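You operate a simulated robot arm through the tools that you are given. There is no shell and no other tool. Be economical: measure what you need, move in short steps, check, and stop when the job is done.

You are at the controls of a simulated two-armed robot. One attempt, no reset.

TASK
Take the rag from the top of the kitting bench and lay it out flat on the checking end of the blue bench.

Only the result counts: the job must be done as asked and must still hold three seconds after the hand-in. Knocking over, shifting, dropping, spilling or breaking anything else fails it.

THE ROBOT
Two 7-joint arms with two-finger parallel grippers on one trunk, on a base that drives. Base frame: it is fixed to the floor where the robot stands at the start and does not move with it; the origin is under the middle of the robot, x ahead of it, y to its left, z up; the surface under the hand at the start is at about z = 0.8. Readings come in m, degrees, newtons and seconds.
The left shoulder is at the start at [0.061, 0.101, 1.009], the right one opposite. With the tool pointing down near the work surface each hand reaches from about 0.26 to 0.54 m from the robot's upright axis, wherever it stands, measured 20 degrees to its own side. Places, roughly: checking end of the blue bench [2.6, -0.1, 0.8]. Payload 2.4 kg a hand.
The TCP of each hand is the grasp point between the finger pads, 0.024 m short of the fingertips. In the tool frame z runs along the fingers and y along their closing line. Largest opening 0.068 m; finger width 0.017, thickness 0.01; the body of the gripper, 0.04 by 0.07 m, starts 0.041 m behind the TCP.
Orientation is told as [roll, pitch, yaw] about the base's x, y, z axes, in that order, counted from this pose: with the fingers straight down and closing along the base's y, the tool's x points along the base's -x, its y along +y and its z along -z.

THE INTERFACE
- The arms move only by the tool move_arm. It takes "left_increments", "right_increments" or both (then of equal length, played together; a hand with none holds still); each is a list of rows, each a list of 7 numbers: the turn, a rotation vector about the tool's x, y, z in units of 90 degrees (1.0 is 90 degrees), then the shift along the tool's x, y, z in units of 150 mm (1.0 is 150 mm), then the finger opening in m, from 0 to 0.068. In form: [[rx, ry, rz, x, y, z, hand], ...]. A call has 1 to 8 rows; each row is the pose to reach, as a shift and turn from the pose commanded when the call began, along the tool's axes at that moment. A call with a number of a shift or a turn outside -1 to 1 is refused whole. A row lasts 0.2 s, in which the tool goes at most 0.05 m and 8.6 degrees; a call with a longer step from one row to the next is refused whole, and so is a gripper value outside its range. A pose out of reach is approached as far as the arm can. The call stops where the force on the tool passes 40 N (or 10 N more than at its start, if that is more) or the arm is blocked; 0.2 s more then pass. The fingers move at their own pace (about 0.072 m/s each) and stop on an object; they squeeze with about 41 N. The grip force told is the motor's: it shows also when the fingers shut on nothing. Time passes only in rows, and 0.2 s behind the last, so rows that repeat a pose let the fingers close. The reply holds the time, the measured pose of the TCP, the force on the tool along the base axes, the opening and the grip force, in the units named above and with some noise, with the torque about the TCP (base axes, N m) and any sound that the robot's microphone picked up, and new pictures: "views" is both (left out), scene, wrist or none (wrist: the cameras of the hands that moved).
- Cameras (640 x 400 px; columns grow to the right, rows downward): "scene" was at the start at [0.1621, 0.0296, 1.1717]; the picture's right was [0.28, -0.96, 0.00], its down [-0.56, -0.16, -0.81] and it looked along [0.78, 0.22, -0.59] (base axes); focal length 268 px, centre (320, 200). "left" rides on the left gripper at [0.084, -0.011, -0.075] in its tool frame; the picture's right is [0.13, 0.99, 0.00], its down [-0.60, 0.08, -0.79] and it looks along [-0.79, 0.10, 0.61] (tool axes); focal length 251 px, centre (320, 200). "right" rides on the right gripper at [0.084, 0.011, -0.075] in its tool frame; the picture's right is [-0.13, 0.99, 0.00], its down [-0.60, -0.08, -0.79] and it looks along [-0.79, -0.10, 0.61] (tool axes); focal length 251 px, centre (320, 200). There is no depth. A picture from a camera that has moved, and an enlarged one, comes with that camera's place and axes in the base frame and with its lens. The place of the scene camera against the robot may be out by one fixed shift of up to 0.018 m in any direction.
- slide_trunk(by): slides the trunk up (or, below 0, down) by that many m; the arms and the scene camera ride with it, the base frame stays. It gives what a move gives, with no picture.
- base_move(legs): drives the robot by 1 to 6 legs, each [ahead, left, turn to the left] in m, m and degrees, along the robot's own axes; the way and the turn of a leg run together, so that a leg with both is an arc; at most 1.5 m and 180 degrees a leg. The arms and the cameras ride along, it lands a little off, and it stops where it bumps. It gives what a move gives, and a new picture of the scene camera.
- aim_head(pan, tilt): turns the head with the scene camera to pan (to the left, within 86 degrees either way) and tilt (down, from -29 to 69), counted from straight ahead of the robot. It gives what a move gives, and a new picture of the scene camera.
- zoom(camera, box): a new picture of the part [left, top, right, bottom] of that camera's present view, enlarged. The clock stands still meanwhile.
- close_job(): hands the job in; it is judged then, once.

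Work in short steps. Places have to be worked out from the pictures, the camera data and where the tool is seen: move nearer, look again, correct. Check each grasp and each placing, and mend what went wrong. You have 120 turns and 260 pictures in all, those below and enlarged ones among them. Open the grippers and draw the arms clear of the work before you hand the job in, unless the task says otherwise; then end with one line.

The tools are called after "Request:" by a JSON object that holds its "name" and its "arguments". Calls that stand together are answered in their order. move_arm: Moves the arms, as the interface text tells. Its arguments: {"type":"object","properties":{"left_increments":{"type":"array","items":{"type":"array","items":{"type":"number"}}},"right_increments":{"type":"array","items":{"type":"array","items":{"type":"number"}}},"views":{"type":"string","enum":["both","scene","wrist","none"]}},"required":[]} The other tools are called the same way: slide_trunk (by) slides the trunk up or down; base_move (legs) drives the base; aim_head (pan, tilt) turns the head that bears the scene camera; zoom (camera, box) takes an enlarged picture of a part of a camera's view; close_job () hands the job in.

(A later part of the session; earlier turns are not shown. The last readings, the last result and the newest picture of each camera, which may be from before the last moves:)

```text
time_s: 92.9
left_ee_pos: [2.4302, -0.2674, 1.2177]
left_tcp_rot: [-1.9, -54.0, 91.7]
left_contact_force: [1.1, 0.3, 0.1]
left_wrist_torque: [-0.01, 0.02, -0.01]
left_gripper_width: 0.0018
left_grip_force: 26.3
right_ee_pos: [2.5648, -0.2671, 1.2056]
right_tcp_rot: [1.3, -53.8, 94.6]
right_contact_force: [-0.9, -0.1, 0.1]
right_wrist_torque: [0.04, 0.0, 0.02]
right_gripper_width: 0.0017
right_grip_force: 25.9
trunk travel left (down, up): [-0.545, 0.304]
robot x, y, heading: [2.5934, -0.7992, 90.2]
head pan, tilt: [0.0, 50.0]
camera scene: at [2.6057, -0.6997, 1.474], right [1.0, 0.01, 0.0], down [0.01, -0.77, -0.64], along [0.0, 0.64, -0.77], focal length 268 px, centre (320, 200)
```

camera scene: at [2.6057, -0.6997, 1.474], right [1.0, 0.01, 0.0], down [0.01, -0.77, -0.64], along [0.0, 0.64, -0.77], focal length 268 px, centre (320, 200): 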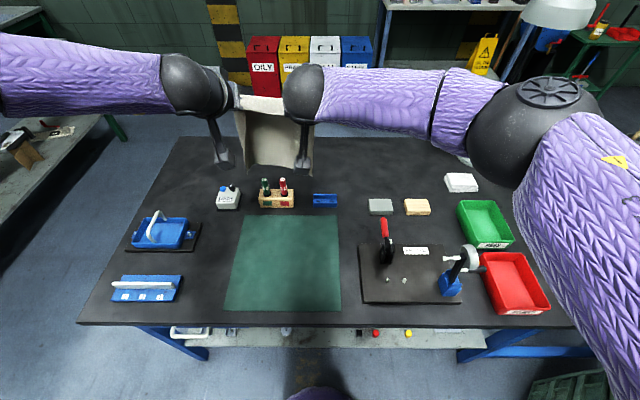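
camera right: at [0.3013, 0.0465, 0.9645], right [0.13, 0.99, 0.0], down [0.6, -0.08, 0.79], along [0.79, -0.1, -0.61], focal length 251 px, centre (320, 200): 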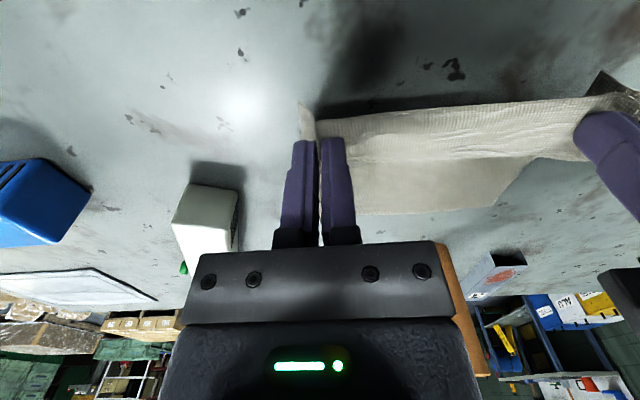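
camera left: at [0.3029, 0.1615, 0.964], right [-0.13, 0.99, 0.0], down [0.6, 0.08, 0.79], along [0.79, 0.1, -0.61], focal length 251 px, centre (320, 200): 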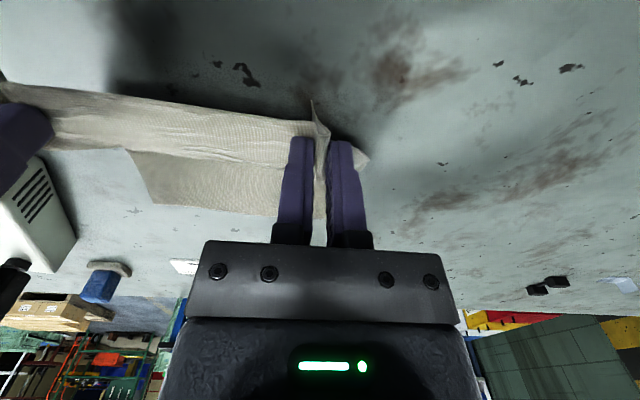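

No bump. The rag hangs above the back part of the mat; I lower the trunk 13 cm and look.

Request:
{"name": "slide_trunk", "arguments": {"by": -0.13}}

Request:
{"name": "aim_head", "arguments": {"pan": 8, "tilt": 42}}

```text
time_s: 94.5
left_ee_pos: [2.4303, -0.269, 1.0875]
left_tcp_rot: [-2.1, -54.1, 91.8]
left_contact_force: [0.2, -0.3, 1.0]
left_wrist_torque: [-0.05, 0.01, 0.03]
left_gripper_width: 0.0018
left_grip_force: 26.4
right_ee_pos: [2.5636, -0.2705, 1.0757]
right_tcp_rot: [1.3, -54.0, 94.6]
right_contact_force: [-0.7, -0.7, -0.7]
right_wrist_torque: [0.02, -0.02, -0.01]
right_gripper_width: 0.0017
right_grip_force: 26.0
trunk travel left (down, up): [-0.415, 0.434]
robot x, y, heading: [2.5902, -0.7989, 90.6]
head pan, tilt: [0.0, 50.0]
```

```text
time_s: 95.2
left_ee_pos: [2.431, -0.2684, 1.0886]
left_tcp_rot: [-2.0, -54.2, 91.8]
left_contact_force: [2.0, 0.5, 0.1]
left_wrist_torque: [-0.05, 0.02, 0.0]
left_gripper_width: 0.0021
left_grip_force: 25.8
right_ee_pos: [2.563, -0.2688, 1.0752]
right_tcp_rot: [1.3, -54.0, 94.6]
right_contact_force: [-1.6, -0.5, 1.1]
right_wrist_torque: [0.0, 0.01, 0.01]
right_gripper_width: 0.0017
right_grip_force: 26.1
trunk travel left (down, up): [-0.415, 0.434]
robot x, y, heading: [2.5955, -0.8031, 90.4]
head pan, tilt: [8.0, 42.0]
camera scene: at [2.594, -0.6828, 1.3548], right [0.99, 0.15, 0.0], down [0.1, -0.66, -0.74], along [-0.11, 0.73, -0.67], focal length 268 px, centre (320, 200)
```

scene: 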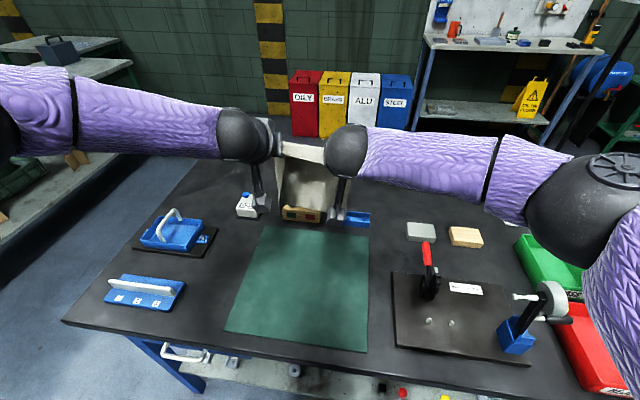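

The rag's bottom appears just in front of the block with the pens; I zoom to verify the clearance.

Request:
{"name": "zoom", "arguments": {"camera": "scene", "box": [220, 120, 400, 240]}}

Request:
{"name": "zoom", "arguments": {"camera": "left", "box": [0, 0, 640, 400]}}

```text
3.33 times, centred on (310, 180) of scene
camera zoom: at [2.594, -0.6828, 1.3548], right [0.99, 0.15, 0.0], down [0.1, -0.66, -0.74], along [-0.11, 0.73, -0.67], focal length 893 px, centre (353, 267)
```

zoom: 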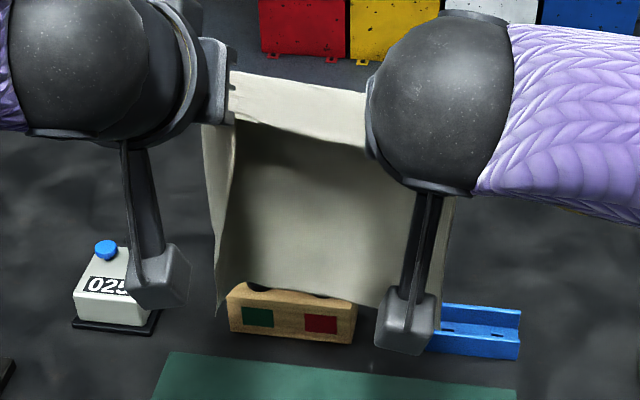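

```text
1.00 times, centred on (320, 200) of left (not enlarged: the box is as wide or as high as the picture)
camera zoom: at [2.4425, -0.3777, 1.0625], right [-0.99, -0.08, -0.13], down [-0.1, -0.29, 0.95], along [-0.11, 0.95, 0.28], focal length 251 px, centre (320, 200)
```

zoom: 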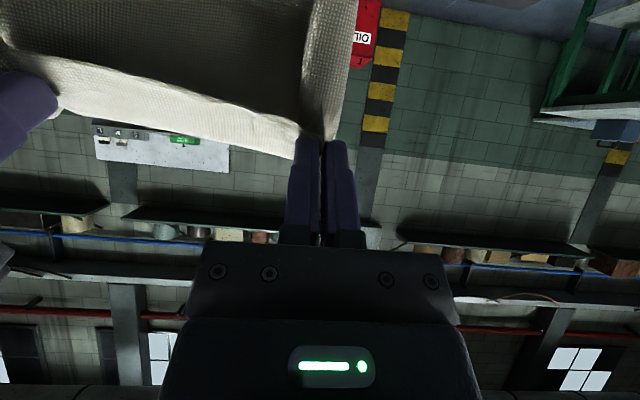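

The cloth swings forward of the hands because of the finger tilt, so its lower edge is closer to the pens than wanted. I back the base up 6 cm, then lower another 6 cm.

Request:
{"name": "base_move", "arguments": {"legs": [[-0.06, 0, 0]]}}

Request:
{"name": "slide_trunk", "arguments": {"by": -0.05}}

Request:
{"name": "zoom", "arguments": {"camera": "scene", "box": [180, 120, 420, 270]}}

```text
time_s: 96.1
left_ee_pos: [2.431, -0.3298, 1.0884]
left_tcp_rot: [-2.0, -54.2, 91.8]
left_contact_force: [0.8, 0.5, -0.3]
left_wrist_torque: [0.04, -0.01, 0.0]
left_gripper_width: 0.0019
left_grip_force: 26.5
right_ee_pos: [2.5651, -0.3298, 1.0764]
right_tcp_rot: [1.3, -53.9, 94.6]
right_contact_force: [-0.7, -0.8, 0.9]
right_wrist_torque: [-0.02, -0.01, 0.04]
right_gripper_width: 0.0015
right_grip_force: 26.2
trunk travel left (down, up): [-0.415, 0.434]
robot x, y, heading: [2.593, -0.8592, 90.4]
head pan, tilt: [8.0, 42.0]
camera scene: at [2.5944, -0.7443, 1.3549], right [0.99, 0.15, 0.0], down [0.1, -0.66, -0.74], along [-0.11, 0.74, -0.67], focal length 268 px, centre (320, 200)
```

scene: 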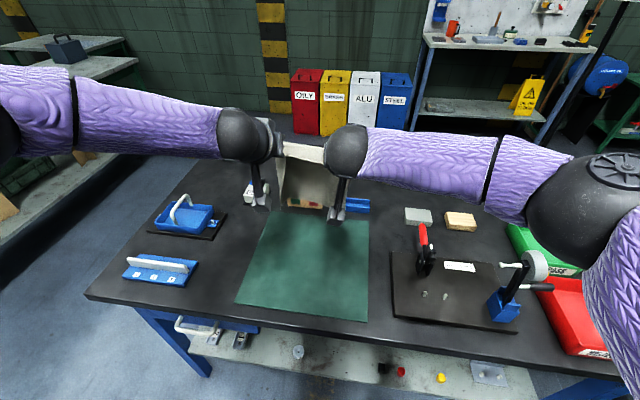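

```text
time_s: 97.0
left_ee_pos: [2.4309, -0.3288, 1.037]
left_tcp_rot: [-2.0, -54.2, 91.7]
left_contact_force: [0.9, -0.5, -0.5]
left_wrist_torque: [0.01, -0.04, -0.03]
left_gripper_width: 0.0018
left_grip_force: 25.7
right_ee_pos: [2.5643, -0.3305, 1.0259]
right_tcp_rot: [1.3, -53.8, 94.6]
right_contact_force: [-1.0, 0.4, 0.1]
right_wrist_torque: [0.02, 0.01, 0.01]
right_gripper_width: 0.0018
right_grip_force: 26.5
trunk travel left (down, up): [-0.365, 0.484]
robot x, y, heading: [2.5955, -0.8609, 90.4]
head pan, tilt: [8.0, 42.0]
```

```text
2.67 times, centred on (300, 195) of scene
camera zoom: at [2.5943, -0.7363, 1.3045], right [0.99, 0.15, 0.0], down [0.1, -0.66, -0.74], along [-0.11, 0.74, -0.67], focal length 714 px, centre (373, 213)
```

zoom: 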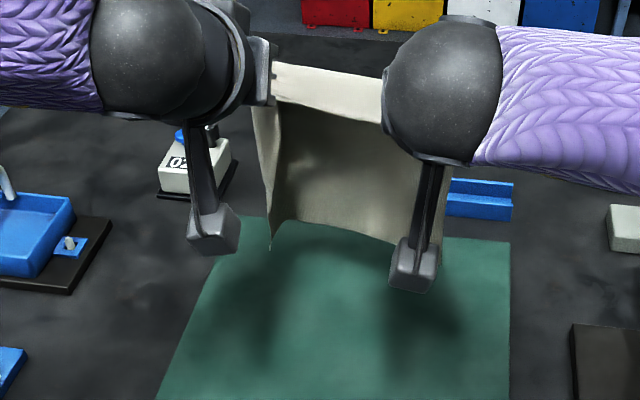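

Now the rag's lower edge hangs over the back of the mat, nearly down. I lower another 3.5 cm and look.

Request:
{"name": "slide_trunk", "arguments": {"by": -0.035}}

Request:
{"name": "zoom", "arguments": {"camera": "scene", "box": [180, 120, 420, 270]}}

```text
time_s: 97.8
left_ee_pos: [2.4312, -0.3291, 1.0039]
left_tcp_rot: [-2.0, -54.2, 91.8]
left_contact_force: [0.7, -1.1, 0.2]
left_wrist_torque: [-0.02, -0.01, 0.0]
left_gripper_width: 0.0023
left_grip_force: 26.2
right_ee_pos: [2.5638, -0.3294, 0.9929]
right_tcp_rot: [1.3, -53.9, 94.6]
right_contact_force: [-1.3, 0.3, -0.1]
right_wrist_torque: [0.01, 0.01, 0.03]
right_gripper_width: 0.0018
right_grip_force: 26.0
trunk travel left (down, up): [-0.33, 0.52]
robot x, y, heading: [2.5866, -0.8578, 90.5]
head pan, tilt: [8.0, 42.0]
```

```text
2.67 times, centred on (300, 195) of scene
camera zoom: at [2.5943, -0.7303, 1.2691], right [0.99, 0.15, 0.0], down [0.1, -0.66, -0.74], along [-0.11, 0.74, -0.67], focal length 714 px, centre (373, 213)
```

zoom: 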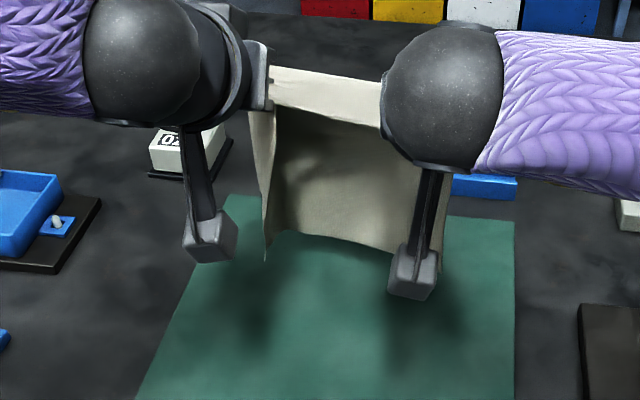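

Judged close to touchdown at y≈−0.27. One more 3 cm down and compare.

Request:
{"name": "slide_trunk", "arguments": {"by": -0.03}}

Request:
{"name": "zoom", "arguments": {"camera": "scene", "box": [180, 120, 420, 270]}}

```text
time_s: 98.6
left_ee_pos: [2.431, -0.3288, 0.9729]
left_tcp_rot: [-2.0, -54.2, 91.9]
left_contact_force: [0.2, -0.1, -0.9]
left_wrist_torque: [-0.02, -0.03, 0.01]
left_gripper_width: 0.0017
left_grip_force: 26.6
right_ee_pos: [2.5634, -0.3294, 0.961]
right_tcp_rot: [1.3, -53.9, 94.6]
right_contact_force: [-1.0, 0.3, -0.5]
right_wrist_torque: [-0.03, 0.01, -0.01]
right_gripper_width: 0.0015
right_grip_force: 26.0
trunk travel left (down, up): [-0.3, 0.55]
robot x, y, heading: [2.597, -0.8643, 90.5]
head pan, tilt: [8.0, 42.0]
```

```text
2.67 times, centred on (300, 195) of scene
camera zoom: at [2.5943, -0.7245, 1.2388], right [0.99, 0.15, 0.0], down [0.1, -0.66, -0.74], along [-0.11, 0.74, -0.67], focal length 714 px, centre (373, 213)
```

zoom: 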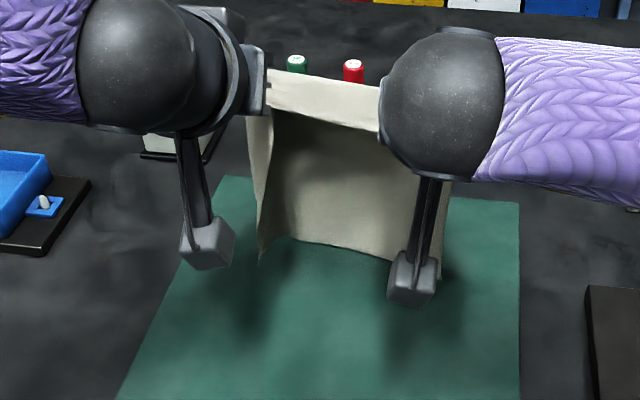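

Still nearly rigid, so it is just about touching. Lower 2.5 cm more.

Request:
{"name": "slide_trunk", "arguments": {"by": -0.025}}

Request:
{"name": "zoom", "arguments": {"camera": "scene", "box": [180, 120, 420, 270]}}

```text
time_s: 99.3
left_ee_pos: [2.4324, -0.3292, 0.9478]
left_tcp_rot: [-2.0, -54.2, 91.8]
left_contact_force: [1.3, 0.8, 0.1]
left_wrist_torque: [-0.01, 0.0, -0.01]
left_gripper_width: 0.0018
left_grip_force: 25.6
right_ee_pos: [2.5636, -0.3298, 0.9375]
right_tcp_rot: [1.3, -54.0, 94.7]
right_contact_force: [-1.4, -0.2, 0.4]
right_wrist_torque: [-0.02, 0.0, 0.04]
right_gripper_width: 0.0017
right_grip_force: 25.8
trunk travel left (down, up): [-0.275, 0.574]
robot x, y, heading: [2.5975, -0.8594, 90.5]
head pan, tilt: [8.0, 42.0]
```

```text
2.67 times, centred on (300, 195) of scene
camera zoom: at [2.5942, -0.7192, 1.2135], right [0.99, 0.15, 0.0], down [0.1, -0.66, -0.74], along [-0.11, 0.74, -0.67], focal length 714 px, centre (373, 213)
```

zoom: 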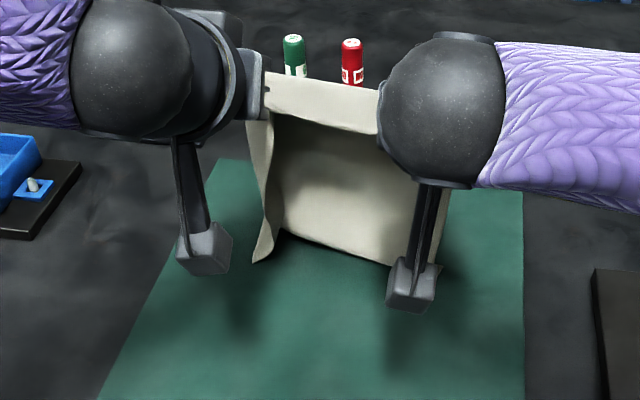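

It's touching down at y≈−0.30, which would put the near edge too close to the bench edge. I lift 3 cm, move ahead 5 cm, and set down again.

Request:
{"name": "slide_trunk", "arguments": {"by": 0.035}}

Request:
{"name": "base_move", "arguments": {"legs": [[0.05, 0, 0]]}}

Request:
{"name": "slide_trunk", "arguments": {"by": -0.03}}

Request:
{"name": "zoom", "arguments": {"camera": "scene", "box": [180, 120, 420, 270]}}

```text
time_s: 100.1
left_ee_pos: [2.4308, -0.3281, 0.9818]
left_tcp_rot: [-2.0, -54.0, 91.9]
left_contact_force: [1.5, -1.1, -0.1]
left_wrist_torque: [-0.02, -0.01, -0.01]
left_gripper_width: 0.0017
left_grip_force: 25.8
right_ee_pos: [2.5638, -0.3282, 0.9705]
right_tcp_rot: [1.3, -53.9, 94.5]
right_contact_force: [-1.0, 0.3, 0.5]
right_wrist_torque: [-0.03, 0.02, 0.02]
right_gripper_width: 0.0018
right_grip_force: 26.1
trunk travel left (down, up): [-0.31, 0.54]
robot x, y, heading: [2.5988, -0.86, 90.4]
head pan, tilt: [8.0, 42.0]
```

```text
time_s: 101.0
left_ee_pos: [2.4305, -0.2784, 0.9808]
left_tcp_rot: [-2.1, -54.2, 91.7]
left_contact_force: [1.6, 0.0, -0.2]
left_wrist_torque: [-0.02, -0.04, -0.01]
left_gripper_width: 0.0018
left_grip_force: 25.9
right_ee_pos: [2.5644, -0.2788, 0.9704]
right_tcp_rot: [1.2, -54.0, 94.6]
right_contact_force: [-0.6, -0.6, 0.0]
right_wrist_torque: [0.01, -0.03, 0.03]
right_gripper_width: 0.0017
right_grip_force: 26.0
trunk travel left (down, up): [-0.31, 0.54]
robot x, y, heading: [2.5955, -0.8155, 90.2]
head pan, tilt: [8.0, 42.0]
camera scene: at [2.5939, -0.6756, 1.2488], right [0.99, 0.15, 0.0], down [0.1, -0.66, -0.74], along [-0.11, 0.73, -0.67], focal length 268 px, centre (320, 200)
```

scene: 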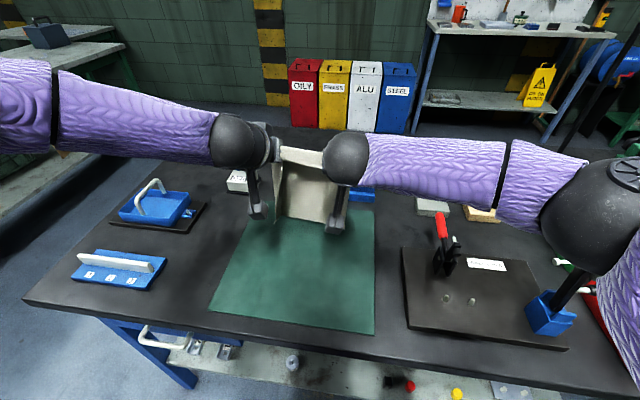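

```text
time_s: 101.8
left_ee_pos: [2.4316, -0.2784, 0.9529]
left_tcp_rot: [-2.0, -54.3, 91.8]
left_contact_force: [0.3, -0.5, 0.2]
left_wrist_torque: [-0.03, 0.04, -0.03]
left_gripper_width: 0.0018
left_grip_force: 26.9
right_ee_pos: [2.564, -0.2798, 0.941]
right_tcp_rot: [1.3, -54.0, 94.6]
right_contact_force: [-0.9, 0.0, -0.3]
right_wrist_torque: [-0.01, 0.02, 0.03]
right_gripper_width: 0.0015
right_grip_force: 25.8
trunk travel left (down, up): [-0.28, 0.57]
robot x, y, heading: [2.5939, -0.8101, 90.4]
head pan, tilt: [8.0, 42.0]
```

```text
2.67 times, centred on (300, 195) of scene
camera zoom: at [2.5939, -0.6701, 1.2185], right [0.99, 0.15, 0.0], down [0.1, -0.66, -0.74], along [-0.11, 0.74, -0.67], focal length 714 px, centre (373, 213)
```

zoom: 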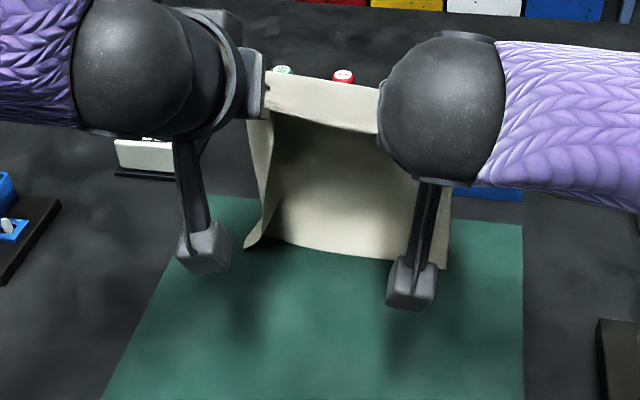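

Bottom edge rests at y≈−0.255. Now I draw the hands back toward the robot while lowering, so the cloth lays down from the far edge.

Request:
{"name": "move_arm", "arguments": {"left_increments": [[0, 0, 0, 0.118, 0, -0.162, 0], [0, 0, 0, 0.219, 0, -0.302, 0], [0, 0, 0, 0.368, 0, -0.359, 0], [0, 0, 0, 0.554, 0, -0.389, 0], [0, 0, 0, 0.718, 0, -0.393, 0], [0, 0, 0, 0.882, 0, -0.398, 0]], "right_increments": [[0, 0, 0, 0.118, 0.005, -0.162, 0], [0, 0, 0, 0.219, 0.015, -0.302, 0], [0, 0, 0, 0.368, 0.02, -0.359, 0], [0, 0, 0, 0.522, 0.03, -0.412, 0], [0, 0, 0, 0.678, 0.035, -0.423, 0], [0, 0, 0, 0.828, 0.04, -0.437, 0]], "views": "scene"}}

```text
time_s: 103.2
left_ee_pos: [2.4338, -0.3987, 0.8842]
left_tcp_rot: [-2.0, -54.1, 91.8]
left_contact_force: [3.1, -0.4, 0.0]
left_wrist_torque: [-0.02, -0.02, -0.02]
left_gripper_width: 0.0018
left_grip_force: 26.2
left hand out of reach, approached as far as the arm can: row 6
right_ee_pos: [2.5681, -0.4058, 0.8815]
right_tcp_rot: [1.5, -54.0, 94.6]
right_contact_force: [-1.2, -0.9, 0.1]
right_wrist_torque: [0.0, 0.09, 0.06]
right_gripper_width: 0.0018
right_grip_force: 25.7
trunk travel left (down, up): [-0.28, 0.57]
robot x, y, heading: [2.5942, -0.8117, 90.2]
head pan, tilt: [8.0, 42.0]
camera scene: at [2.5944, -0.6699, 1.2185], right [0.99, 0.15, 0.0], down [0.1, -0.66, -0.74], along [-0.11, 0.73, -0.67], focal length 268 px, centre (320, 200)
```

scene: 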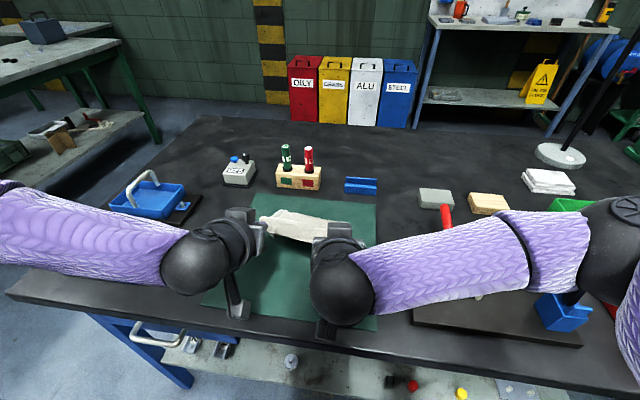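

The right forearm is now close above the clamp jig, so before lowering more I un-tilt both hands toward vertical (this lifts the wrists) while drawing back 4 cm.

Request:
{"name": "move_arm", "arguments": {"left_increments": [[0, 0.09, 0, 0.035, 0, -0.05, 0], [0, 0.18, 0, 0.07, 0, -0.1, 0], [0, 0.27, 0, 0.105, 0, -0.145, 0], [0, 0.36, 0, 0.14, 0, -0.19, 0], [0, 0.45, 0, 0.16, 0, -0.22, 0], [0, 0.45, 0, 0.16, 0, -0.22, 0]], "right_increments": [[0, 0.09, 0, 0.035, 0, -0.05, 0], [0, 0.18, 0, 0.07, 0, -0.1, 0], [0, 0.27, 0, 0.105, 0, -0.145, 0], [0, 0.36, 0, 0.14, 0, -0.19, 0], [0, 0.45, 0, 0.16, 0, -0.22, 0], [0, 0.45, 0, 0.16, 0, -0.22, 0]], "views": "both"}}

```text
time_s: 104.6
left_ee_pos: [2.4326, -0.439, 0.8865]
left_tcp_rot: [-1.4, -13.7, 90.4]
left_contact_force: [21.8, -1.0, -0.4]
left_wrist_torque: [-0.04, -0.5, -0.06]
left_gripper_width: 0.0022
left_grip_force: 26.5
right_ee_pos: [2.5739, -0.4467, 0.8789]
right_tcp_rot: [0.9, -13.3, 95.5]
right_contact_force: [-21.5, 1.2, 1.5]
right_wrist_torque: [0.04, 0.52, 0.09]
right_gripper_width: 0.0021
right_grip_force: 26.5
trunk travel left (down, up): [-0.28, 0.57]
robot x, y, heading: [2.5943, -0.8112, 90.3]
head pan, tilt: [8.0, 42.0]
camera scene: at [2.5939, -0.6699, 1.2185], right [0.99, 0.15, 0.0], down [0.1, -0.66, -0.74], along [-0.11, 0.73, -0.67], focal length 268 px, centre (320, 200)
camera right: at [2.574, -0.5458, 0.9315], right [-1.0, 0.03, 0.04], down [0.05, 0.41, 0.91], along [0.01, 0.91, -0.41], focal length 251 px, centre (320, 200)
camera left: at [2.4428, -0.5385, 0.939], right [-0.99, -0.13, -0.05], down [-0.1, 0.4, 0.91], along [-0.1, 0.91, -0.41], focal length 251 px, centre (320, 200)
```

scene: 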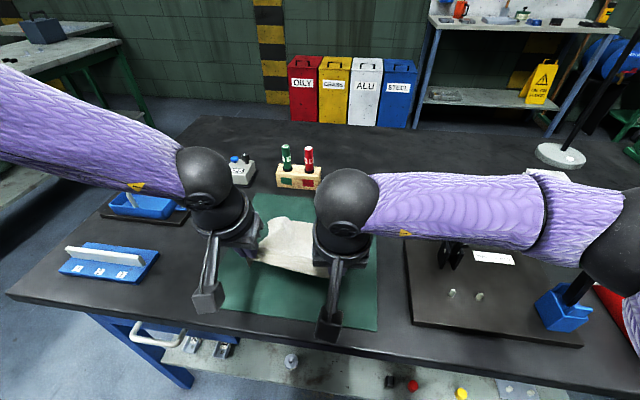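
right: 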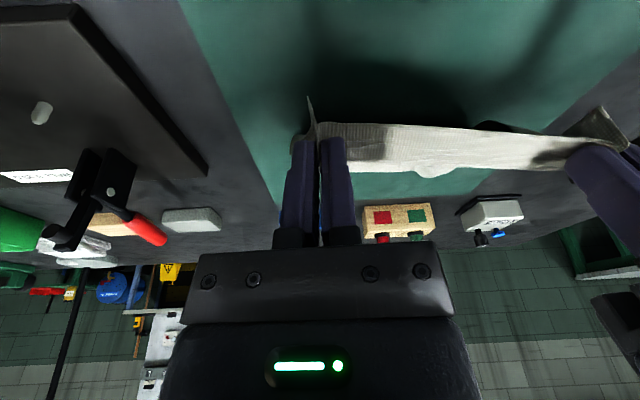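
left: 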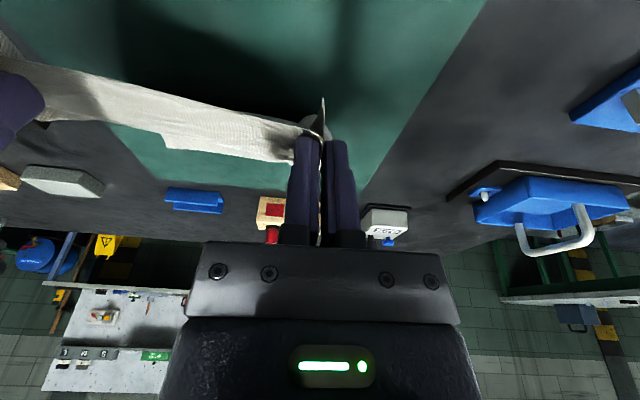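

Wrists are higher now and the far edge lies on the mat at y≈−0.29. I slacken the lateral pull and lower both to just above the mat while drawing back 3 cm.

Request:
{"name": "move_arm", "arguments": {"left_increments": [[0, 0, 0, 0.06, 0, 0.05, 0], [0, 0, 0, 0.128, 0, 0.106, 0], [0, 0, 0, 0.237, 0, 0.218, 0], [0, 0, 0, 0.29, 0, 0.3, 0], [0, 0, 0, 0.29, 0, 0.3, 0]], "right_increments": [[0, 0, 0, 0.06, 0.06, 0.05, 0], [0, 0, 0, 0.128, 0.06, 0.106, 0], [0, 0, 0, 0.2, 0.06, 0.2, 0], [0, 0, 0, 0.23, 0.06, 0.26, 0], [0, 0, 0, 0.23, 0.06, 0.26, 0]], "views": "both"}}

```text
time_s: 105.8
left_ee_pos: [2.4346, -0.4739, 0.8329]
left_tcp_rot: [-1.2, -13.7, 90.5]
left_contact_force: [0.3, -0.3, -0.4]
left_wrist_torque: [0.04, 0.05, 0.02]
left_gripper_width: 0.002
left_grip_force: 26.0
right_ee_pos: [2.5662, -0.4706, 0.8326]
right_tcp_rot: [0.8, -13.5, 95.5]
right_contact_force: [0.3, -0.6, 0.0]
right_wrist_torque: [-0.04, 0.01, 0.0]
right_gripper_width: 0.0017
right_grip_force: 25.9
trunk travel left (down, up): [-0.28, 0.57]
robot x, y, heading: [2.5938, -0.8109, 90.3]
head pan, tilt: [8.0, 42.0]
camera scene: at [2.5939, -0.6699, 1.2185], right [0.99, 0.15, 0.0], down [0.1, -0.66, -0.74], along [-0.11, 0.73, -0.67], focal length 268 px, centre (320, 200)
camera right: at [2.5669, -0.5705, 0.8847], right [-1.0, 0.03, 0.04], down [0.05, 0.41, 0.91], along [0.01, 0.91, -0.41], focal length 251 px, centre (320, 200)
camera left: at [2.4448, -0.5714, 0.8852], right [-0.99, -0.13, -0.05], down [-0.1, 0.4, 0.91], along [-0.1, 0.91, -0.41], focal length 251 px, centre (320, 200)
```

scene: 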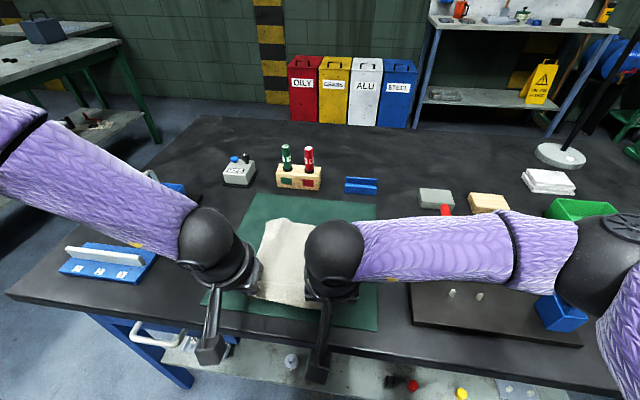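
right: 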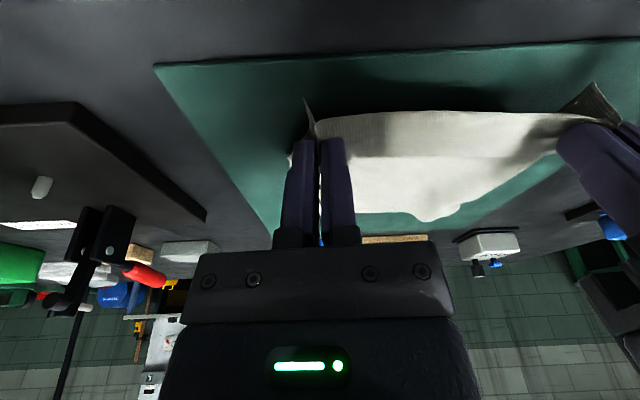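
left: 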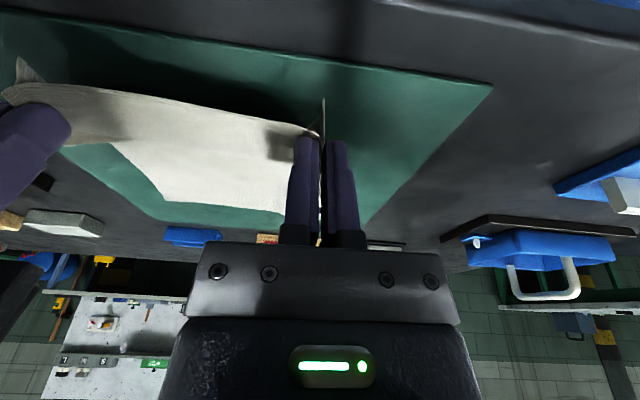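

The rag is nearly laid. I lower the tips to the mat, then open with light contact so the pleats get spread out.

Request:
{"name": "move_arm", "arguments": {"left_increments": [[0, 0, 0, 0.01, 0, 0.02, 0], [0, 0, 0, 0.012, 0, 0.035, 0], [0, 0, 0, 0.012, 0, 0.045, 0]], "right_increments": [[0, 0, 0, 0.01, -0.02, 0.02, 0], [0, 0, 0, 0.012, -0.03, 0.035, 0], [0, 0, 0, 0.012, -0.03, 0.045, 0]], "views": "none"}}

```text
time_s: 106.6
left_ee_pos: [2.4349, -0.4727, 0.8265]
left_tcp_rot: [-1.3, -13.7, 90.5]
left_contact_force: [4.5, 0.6, -1.0]
left_wrist_torque: [-0.02, -0.12, 0.03]
left_gripper_width: 0.0016
left_grip_force: 26.0
right_ee_pos: [2.5706, -0.4728, 0.8254]
right_tcp_rot: [0.9, -13.5, 95.3]
right_contact_force: [-3.9, 0.4, -0.2]
right_wrist_torque: [-0.02, 0.1, -0.01]
right_gripper_width: 0.0016
right_grip_force: 26.3
trunk travel left (down, up): [-0.28, 0.57]
robot x, y, heading: [2.593, -0.8157, 90.3]
head pan, tilt: [8.0, 42.0]
```

Tips about 1 mm above; lower another 3 mm, then open to 35 mm.

Request:
{"name": "move_arm", "arguments": {"left_increments": [[0, 0, 0, 0.005, 0, 0.02, 0], [0, 0, 0, 0.005, 0, 0.02, 0.01], [0, 0, 0, 0.005, 0, 0.02, 0.02], [0, 0, 0, 0.005, 0, 0.02, 0.03], [0, 0, 0, 0.005, 0, 0.02, 0.036]], "right_increments": [[0, 0, 0, 0.005, 0, 0.02, 0], [0, 0, 0, 0.005, 0, 0.02, 0.01], [0, 0, 0, 0.005, 0, 0.02, 0.02], [0, 0, 0, 0.005, 0, 0.02, 0.03], [0, 0, 0, 0.005, 0, 0.02, 0.036]], "views": "wrist"}}

```text
time_s: 107.8
left_ee_pos: [2.4346, -0.4715, 0.8227]
left_tcp_rot: [-1.2, -13.7, 90.6]
left_contact_force: [-1.1, 0.2, 0.2]
left_wrist_torque: [-0.04, 0.01, 0.0]
left_gripper_width: 0.036
left_grip_force: 0.2
right_ee_pos: [2.5696, -0.472, 0.8219]
right_tcp_rot: [0.8, -13.4, 95.4]
right_contact_force: [0.4, 0.2, 0.0]
right_wrist_torque: [0.0, 0.02, 0.03]
right_gripper_width: 0.0361
right_grip_force: 0.1
trunk travel left (down, up): [-0.28, 0.57]
robot x, y, heading: [2.594, -0.8113, 90.1]
head pan, tilt: [8.0, 42.0]
camera right: at [2.5699, -0.5713, 0.8762], right [-1.0, 0.03, 0.04], down [0.05, 0.41, 0.91], along [0.01, 0.91, -0.41], focal length 251 px, centre (320, 200)
camera left: at [2.4445, -0.571, 0.8756], right [-0.99, -0.13, -0.05], down [-0.1, 0.4, 0.91], along [-0.1, 0.91, -0.41], focal length 251 px, centre (320, 200)
```

right: 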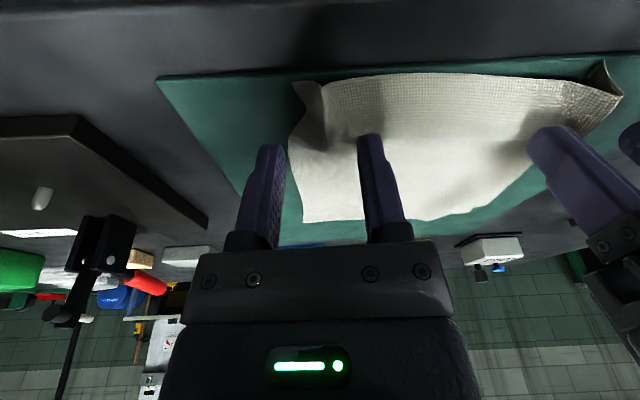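
left: 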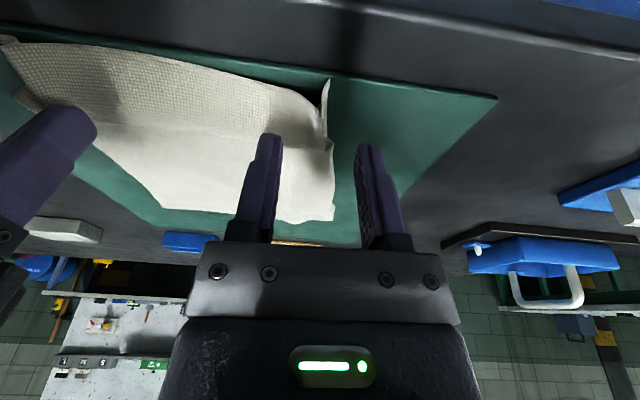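

Released and spread. I lift both hands straight up slowly and inspect the rag.

Request:
{"name": "move_arm", "arguments": {"left_increments": [[0, 0, 0, -0.023, 0, -0.1, 0.036], [0, 0, 0, -0.058, 0, -0.243, 0.036], [0, 0, 0, -0.117, 0, -0.486, 0.036], [0, 0, 0, -0.175, 0, -0.729, 0.036], [0, 0, 0, -0.22, 0, -0.95, 0.036]], "right_increments": [[0, 0, 0, -0.023, 0, -0.1, 0.036], [0, 0, 0, -0.058, 0, -0.243, 0.036], [0, 0, 0, -0.117, 0, -0.486, 0.036], [0, 0, 0, -0.175, 0, -0.729, 0.036], [0, 0, 0, -0.22, 0, -0.95, 0.036]], "views": "both"}}

```text
time_s: 109.0
left_ee_pos: [2.4351, -0.4713, 0.9711]
left_tcp_rot: [-1.3, -13.7, 90.4]
left_contact_force: [-0.1, 0.0, 0.1]
left_wrist_torque: [0.02, 0.02, 0.01]
left_gripper_width: 0.0361
left_grip_force: 0.1
right_ee_pos: [2.5751, -0.4725, 0.9689]
right_tcp_rot: [0.8, -13.4, 95.5]
right_contact_force: [0.3, 0.7, -0.1]
right_wrist_torque: [-0.01, 0.03, 0.01]
right_gripper_width: 0.0358
right_grip_force: 0.1
trunk travel left (down, up): [-0.28, 0.57]
robot x, y, heading: [2.595, -0.8122, 90.4]
head pan, tilt: [8.0, 42.0]
camera scene: at [2.5939, -0.6701, 1.2185], right [0.99, 0.15, 0.0], down [0.1, -0.66, -0.74], along [-0.11, 0.74, -0.67], focal length 268 px, centre (320, 200)
camera right: at [2.5744, -0.5724, 1.0222], right [-1.0, 0.03, 0.04], down [0.05, 0.41, 0.91], along [0.01, 0.91, -0.41], focal length 251 px, centre (320, 200)
camera left: at [2.445, -0.5694, 1.023], right [-0.99, -0.13, -0.05], down [-0.1, 0.4, 0.91], along [-0.1, 0.91, -0.41], focal length 251 px, centre (320, 200)
```

scene: 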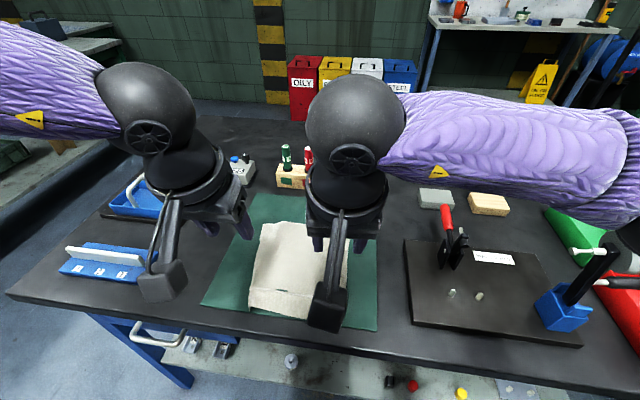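
right: 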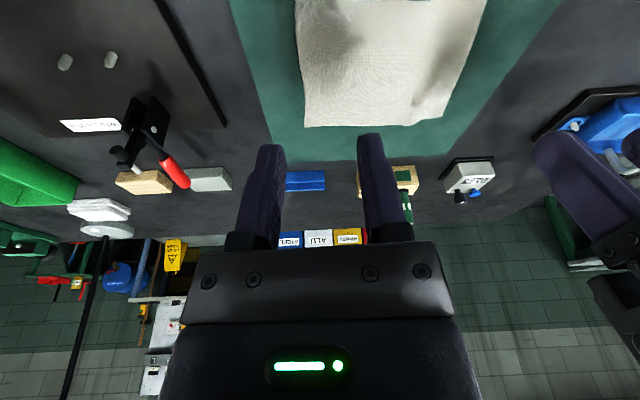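
left: 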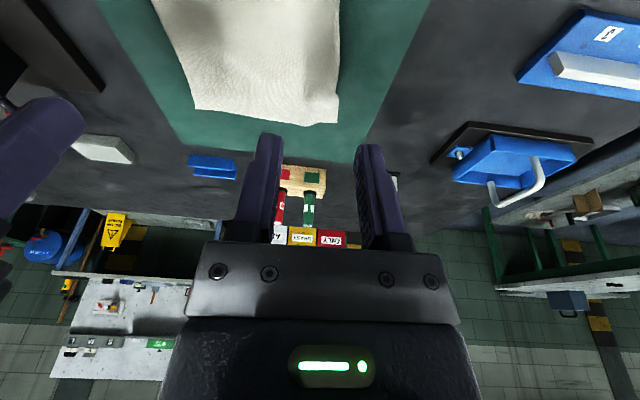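

The hands are free and the rag stayed. I back off and raise the trunk for a clear look at it.

Request:
{"name": "base_move", "arguments": {"legs": [[-0.28, 0, 0]]}}

Request:
{"name": "slide_trunk", "arguments": {"by": 0.3}}

Request:
{"name": "aim_head", "arguments": {"pan": 5, "tilt": 55}}

```text
time_s: 110.9
left_ee_pos: [2.4378, -0.7504, 0.9704]
left_tcp_rot: [-1.3, -13.7, 90.1]
left_contact_force: [-1.0, -0.2, -0.2]
left_wrist_torque: [0.03, 0.01, -0.01]
left_gripper_width: 0.0362
left_grip_force: 0.0
right_ee_pos: [2.578, -0.7533, 0.9696]
right_tcp_rot: [0.8, -13.4, 95.1]
right_contact_force: [-0.3, -0.2, -0.5]
right_wrist_torque: [-0.01, 0.01, -0.02]
right_gripper_width: 0.0359
right_grip_force: 0.2
trunk travel left (down, up): [-0.28, 0.57]
robot x, y, heading: [2.595, -1.0949, 90.0]
head pan, tilt: [8.0, 42.0]
camera scene: at [2.5957, -0.9519, 1.2186], right [0.99, 0.14, 0.0], down [0.09, -0.66, -0.74], along [-0.1, 0.74, -0.67], focal length 268 px, centre (320, 200)
```

scene: 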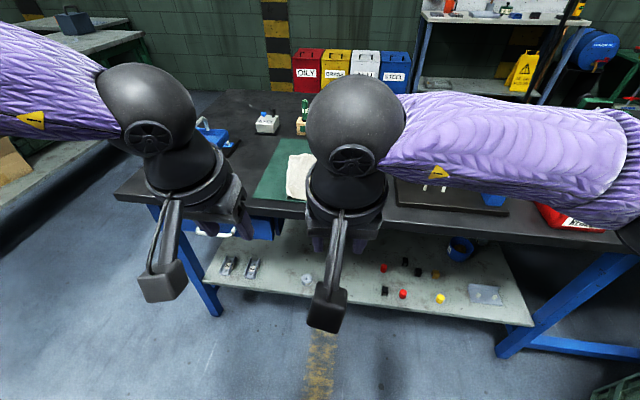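

```text
time_s: 113.9
left_ee_pos: [2.4374, -0.7513, 1.2698]
left_tcp_rot: [-1.2, -13.7, 90.1]
left_contact_force: [1.2, -1.1, -0.6]
left_wrist_torque: [-0.01, -0.02, 0.0]
left_gripper_width: 0.0361
left_grip_force: 0.0
right_ee_pos: [2.577, -0.7533, 1.2685]
right_tcp_rot: [0.8, -13.4, 95.0]
right_contact_force: [0.1, -0.4, 0.5]
right_wrist_torque: [0.01, 0.01, 0.0]
right_gripper_width: 0.0362
right_grip_force: 0.0
trunk travel left (down, up): [-0.58, 0.27]
robot x, y, heading: [2.5946, -1.0914, 89.7]
head pan, tilt: [8.0, 42.0]
```

```text
time_s: 114.7
left_ee_pos: [2.4373, -0.7506, 1.2702]
left_tcp_rot: [-1.2, -13.7, 90.1]
left_contact_force: [-0.4, -1.2, 0.1]
left_wrist_torque: [-0.03, -0.04, 0.0]
left_gripper_width: 0.036
left_grip_force: 0.1
right_ee_pos: [2.5779, -0.7539, 1.2698]
right_tcp_rot: [0.8, -13.4, 95.1]
right_contact_force: [-0.5, 0.2, 0.2]
right_wrist_torque: [-0.01, 0.0, 0.01]
right_gripper_width: 0.0358
right_grip_force: 0.0
trunk travel left (down, up): [-0.58, 0.27]
robot x, y, heading: [2.5932, -1.0915, 89.9]
head pan, tilt: [5.0, 55.0]
camera scene: at [2.601, -1.0005, 1.5028], right [1.0, 0.09, 0.0], down [0.07, -0.82, -0.57], along [-0.05, 0.57, -0.82], focal length 268 px, centre (320, 200)
```

scene: 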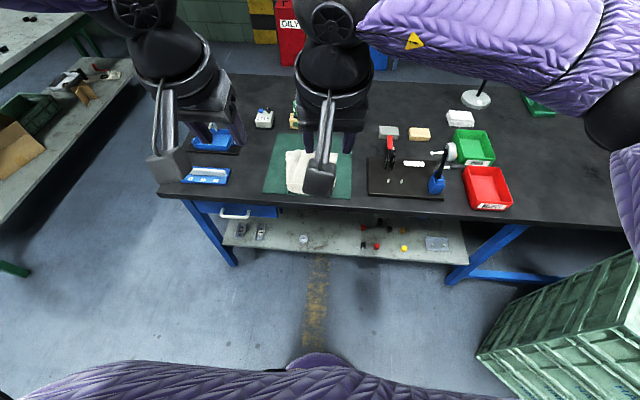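

I spread the hands apart to uncover the view of the rag.

Request:
{"name": "move_arm", "arguments": {"left_increments": [[0, 0, 0, 0, 0.3, 0, 0.036], [0, 0, 0, 0, 0.6, 0, 0.036], [0, 0, 0, 0, 0.85, 0, 0.036]], "right_increments": [[0, 0, 0, 0, -0.3, 0, 0.036], [0, 0, 0, 0, -0.6, 0, 0.036], [0, 0, 0, 0, -0.9, 0, 0.036]], "views": "none"}}

Request:
{"name": "zoom", "arguments": {"camera": "scene", "box": [220, 100, 412, 220]}}

```text
time_s: 115.5
left_ee_pos: [2.3098, -0.7514, 1.2659]
left_tcp_rot: [-1.2, -13.7, 90.1]
left_contact_force: [0.0, 0.6, 0.7]
left_wrist_torque: [0.01, 0.01, 0.0]
left_gripper_width: 0.0362
left_grip_force: 0.1
right_ee_pos: [2.7143, -0.7404, 1.2664]
right_tcp_rot: [0.7, -13.4, 95.2]
right_contact_force: [0.5, -0.4, 0.6]
right_wrist_torque: [-0.03, 0.01, 0.02]
right_gripper_width: 0.0361
right_grip_force: 0.1
trunk travel left (down, up): [-0.58, 0.27]
robot x, y, heading: [2.5973, -1.0899, 90.0]
head pan, tilt: [5.0, 55.0]
```

```text
3.33 times, centred on (316, 160) of scene
camera zoom: at [2.6013, -1.001, 1.5027], right [1.0, 0.09, 0.0], down [0.07, -0.82, -0.57], along [-0.05, 0.57, -0.82], focal length 893 px, centre (333, 333)
```

zoom: 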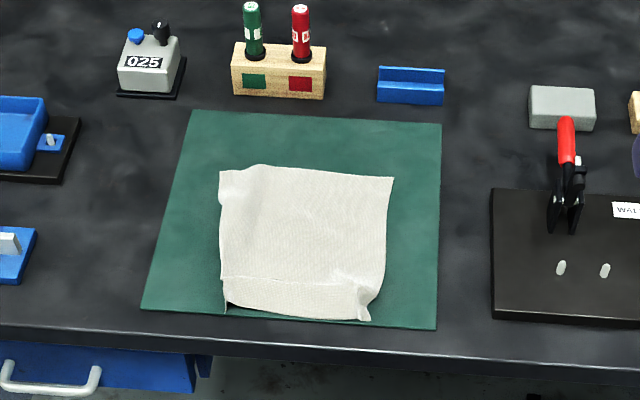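

Rag lies on the mat with a crease and small puckers at the near corners. I zoom in to judge those.

Request:
{"name": "zoom", "arguments": {"camera": "scene", "box": [276, 140, 348, 200]}}

```text
6.67 times, centred on (312, 170) of scene
camera zoom: at [2.6013, -1.001, 1.5027], right [1.0, 0.09, 0.0], down [0.07, -0.82, -0.57], along [-0.05, 0.57, -0.82], focal length 1786 px, centre (373, 400)
```

zoom: 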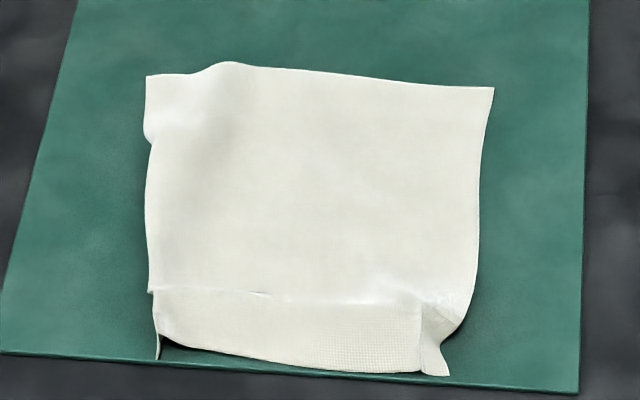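

The near strip still stands up a bit and is gathered. I'll smooth it: bring the hands back together, closed and vertical, go back in, press on the strip and sweep outward.

Request:
{"name": "move_arm", "arguments": {"left_increments": [[0, 0.05, 0, 0, -0.25, 0, 0], [0, 0.1, 0, 0, -0.5, 0, 0], [0, 0.15, 0, 0, -0.75, 0, 0], [0, 0.15, 0, 0, -0.98, 0, 0], [0, 0.15, 0, 0, -0.98, 0, 0]], "right_increments": [[0, 0.05, 0, 0, 0.23, 0, 0], [0, 0.1, 0.02, 0, 0.46, 0, 0], [0, 0.15, 0.04, 0, 0.69, 0, 0], [0, 0.15, 0.05, 0, 0.9, 0, 0], [0, 0.15, 0.05, 0, 0.9, 0, 0]], "views": "none"}}

Request:
{"name": "slide_trunk", "arguments": {"by": -0.3}}

Request:
{"name": "base_move", "arguments": {"legs": [[0.27, 0, 0]]}}

```text
time_s: 116.7
left_ee_pos: [2.4572, -0.7504, 1.2705]
left_tcp_rot: [-1.1, -0.2, 89.8]
left_contact_force: [-0.6, -0.1, -0.4]
left_wrist_torque: [0.0, 0.02, 0.01]
left_gripper_width: 0.0
left_grip_force: 23.7
right_ee_pos: [2.5806, -0.7554, 1.2698]
right_tcp_rot: [1.3, 0.2, 90.8]
right_contact_force: [-0.3, 0.9, 0.5]
right_wrist_torque: [-0.01, -0.01, 0.01]
right_gripper_width: 0.0
right_grip_force: 24.3
trunk travel left (down, up): [-0.58, 0.27]
robot x, y, heading: [2.5968, -1.0931, 90.1]
head pan, tilt: [5.0, 55.0]
```

```text
time_s: 119.7
left_ee_pos: [2.456, -0.7512, 0.9701]
left_tcp_rot: [-1.2, -0.2, 89.7]
left_contact_force: [0.5, -0.1, -0.2]
left_wrist_torque: [0.0, -0.01, 0.03]
left_gripper_width: 0.0
left_grip_force: 24.0
right_ee_pos: [2.5768, -0.7541, 0.9692]
right_tcp_rot: [1.2, 0.2, 90.8]
right_contact_force: [0.1, 0.1, -0.6]
right_wrist_torque: [-0.02, 0.0, 0.0]
right_gripper_width: 0.0001
right_grip_force: 23.7
trunk travel left (down, up): [-0.28, 0.57]
robot x, y, heading: [2.5967, -1.0895, 90.1]
head pan, tilt: [5.0, 55.0]
```

```text
time_s: 121.6
left_ee_pos: [2.4604, -0.4843, 0.971]
left_tcp_rot: [-1.1, -0.2, 89.5]
left_contact_force: [-0.7, -0.2, 0.1]
left_wrist_torque: [-0.01, 0.0, 0.0]
left_gripper_width: 0.0
left_grip_force: 23.6
right_ee_pos: [2.5808, -0.4864, 0.9693]
right_tcp_rot: [1.3, 0.2, 90.6]
right_contact_force: [0.3, -0.5, 0.3]
right_wrist_torque: [0.03, 0.0, 0.0]
right_gripper_width: 0.0
right_grip_force: 23.5
trunk travel left (down, up): [-0.28, 0.57]
robot x, y, heading: [2.5944, -0.8257, 89.8]
head pan, tilt: [5.0, 55.0]
camera scene: at [2.6025, -0.696, 1.2008], right [1.0, 0.08, 0.0], down [0.07, -0.82, -0.57], along [-0.05, 0.57, -0.82], focal length 268 px, centre (320, 200)
```

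scene: 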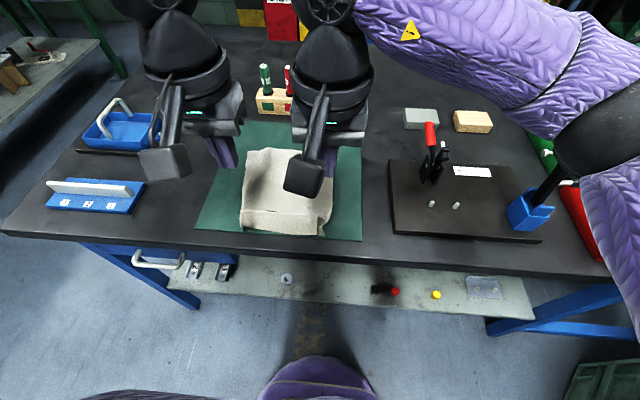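

Hands are above the near corners of the rag. I move 2 cm ahead and descend to just above the cloth.

Request:
{"name": "move_arm", "arguments": {"left_increments": [[0, 0, 0, -0.08, 0, 0.25, 0], [0, 0, 0, -0.15, 0, 0.5, 0], [0, 0, 0, -0.15, 0, 0.75, 0], [0, 0, 0, -0.15, 0, 0.9, 0], [0, 0, 0, -0.15, 0, 0.9, 0]], "right_increments": [[0, 0, 0, -0.08, 0, 0.25, 0], [0, 0, 0, -0.15, 0, 0.5, 0], [0, 0, 0, -0.15, 0, 0.75, 0], [0, 0, 0, -0.15, 0, 0.89, 0], [0, 0, 0, -0.15, 0, 0.89, 0]], "views": "both"}}

```text
time_s: 122.8
left_ee_pos: [2.461, -0.4612, 0.8352]
left_tcp_rot: [-1.2, -0.3, 89.4]
left_contact_force: [-0.2, -0.9, 0.0]
left_wrist_torque: [-0.04, 0.01, 0.0]
left_gripper_width: 0.0003
left_grip_force: 23.5
right_ee_pos: [2.5749, -0.465, 0.8381]
right_tcp_rot: [1.4, 0.3, 90.5]
right_contact_force: [-0.8, 0.1, 0.6]
right_wrist_torque: [0.01, 0.02, -0.02]
right_gripper_width: 0.0
right_grip_force: 23.8
trunk travel left (down, up): [-0.28, 0.57]
robot x, y, heading: [2.5937, -0.8254, 89.8]
head pan, tilt: [5.0, 55.0]
camera scene: at [2.6025, -0.6961, 1.2008], right [1.0, 0.08, 0.0], down [0.07, -0.82, -0.57], along [-0.05, 0.57, -0.82], focal length 268 px, centre (320, 200)
camera right: at [2.5679, -0.549, 0.9128], right [-0.99, 0.12, 0.02], down [0.09, 0.61, 0.79], along [0.08, 0.79, -0.61], focal length 251 px, centre (320, 200)
camera left: at [2.4696, -0.5442, 0.9092], right [-0.99, -0.12, -0.02], down [-0.09, 0.6, 0.79], along [-0.08, 0.79, -0.61], focal length 251 px, centre (320, 200)
```

scene: 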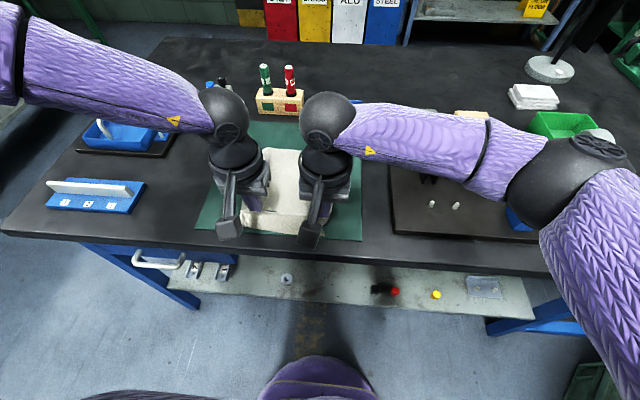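
right: 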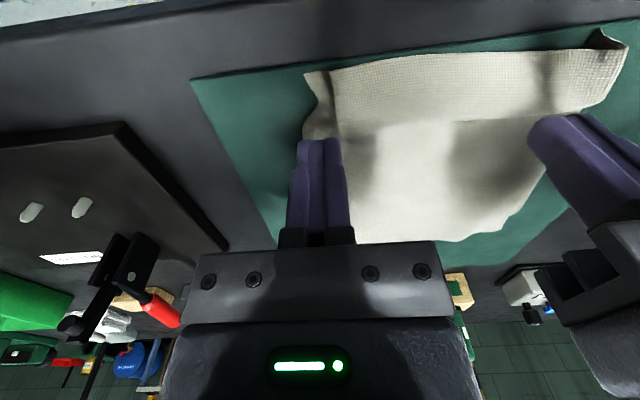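
left: 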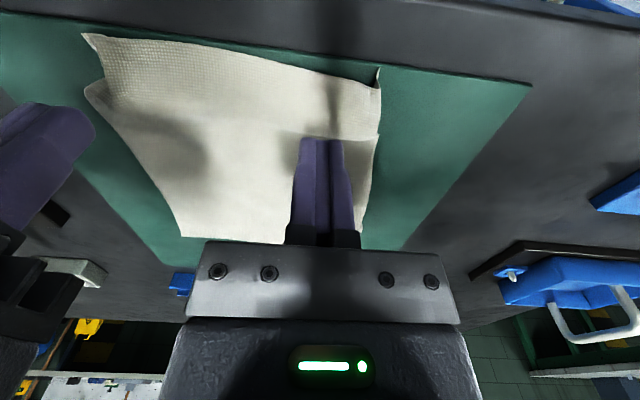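

Now press down gently on the strip to find contact.

Request:
{"name": "move_arm", "arguments": {"left_increments": [[0, 0, 0, 0.04, 0, 0.03, 0], [0, 0, 0, 0.06, 0, 0.06, 0], [0, 0, 0, 0.06, 0, 0.08, 0], [0, 0, 0, 0.06, 0, 0.09, 0]], "right_increments": [[0, 0, 0, 0.04, 0, 0.05, 0], [0, 0, 0, 0.06, 0, 0.08, 0], [0, 0, 0, 0.06, 0, 0.1, 0], [0, 0, 0, 0.06, 0, 0.11, 0]], "views": "none"}}

```text
time_s: 123.8
left_ee_pos: [2.4632, -0.47, 0.8228]
left_tcp_rot: [-1.2, -0.1, 89.4]
left_contact_force: [0.3, 0.3, -0.2]
left_wrist_torque: [0.01, -0.01, 0.03]
left_gripper_width: 0.0
left_grip_force: 23.8
right_ee_pos: [2.5763, -0.4741, 0.8192]
right_tcp_rot: [1.3, 0.2, 90.5]
right_contact_force: [-0.4, 0.7, 0.6]
right_wrist_torque: [-0.02, -0.01, 0.01]
right_gripper_width: 0.0
right_grip_force: 23.7
trunk travel left (down, up): [-0.28, 0.57]
robot x, y, heading: [2.5962, -0.8279, 89.9]
head pan, tilt: [5.0, 55.0]
```

No contact yet at tip height 0.795; continue down in small steps.

Request:
{"name": "move_arm", "arguments": {"left_increments": [[0, 0, 0, 0, 0, 0.015, 0], [0, 0, 0, 0, 0, 0.03, 0], [0, 0, 0, 0, 0, 0.04, 0]], "right_increments": [[0, 0, 0, 0, 0, 0.005, 0], [0, 0, 0, 0, 0, 0.01, 0], [0, 0, 0, 0, 0, 0.02, 0]], "views": "none"}}

```text
time_s: 124.6
left_ee_pos: [2.4657, -0.4695, 0.8164]
left_tcp_rot: [-1.1, -0.2, 89.5]
left_contact_force: [0.0, 0.0, 0.3]
left_wrist_torque: [-0.01, 0.0, -0.01]
left_gripper_width: 0.0001
left_grip_force: 23.7
right_ee_pos: [2.5762, -0.4745, 0.8149]
right_tcp_rot: [1.2, 0.2, 90.5]
right_contact_force: [-0.3, -0.1, 0.1]
right_wrist_torque: [0.03, 0.01, -0.01]
right_gripper_width: 0.0
right_grip_force: 23.7
trunk travel left (down, up): [-0.28, 0.57]
robot x, y, heading: [2.5973, -0.8235, 89.9]
head pan, tilt: [5.0, 55.0]
```

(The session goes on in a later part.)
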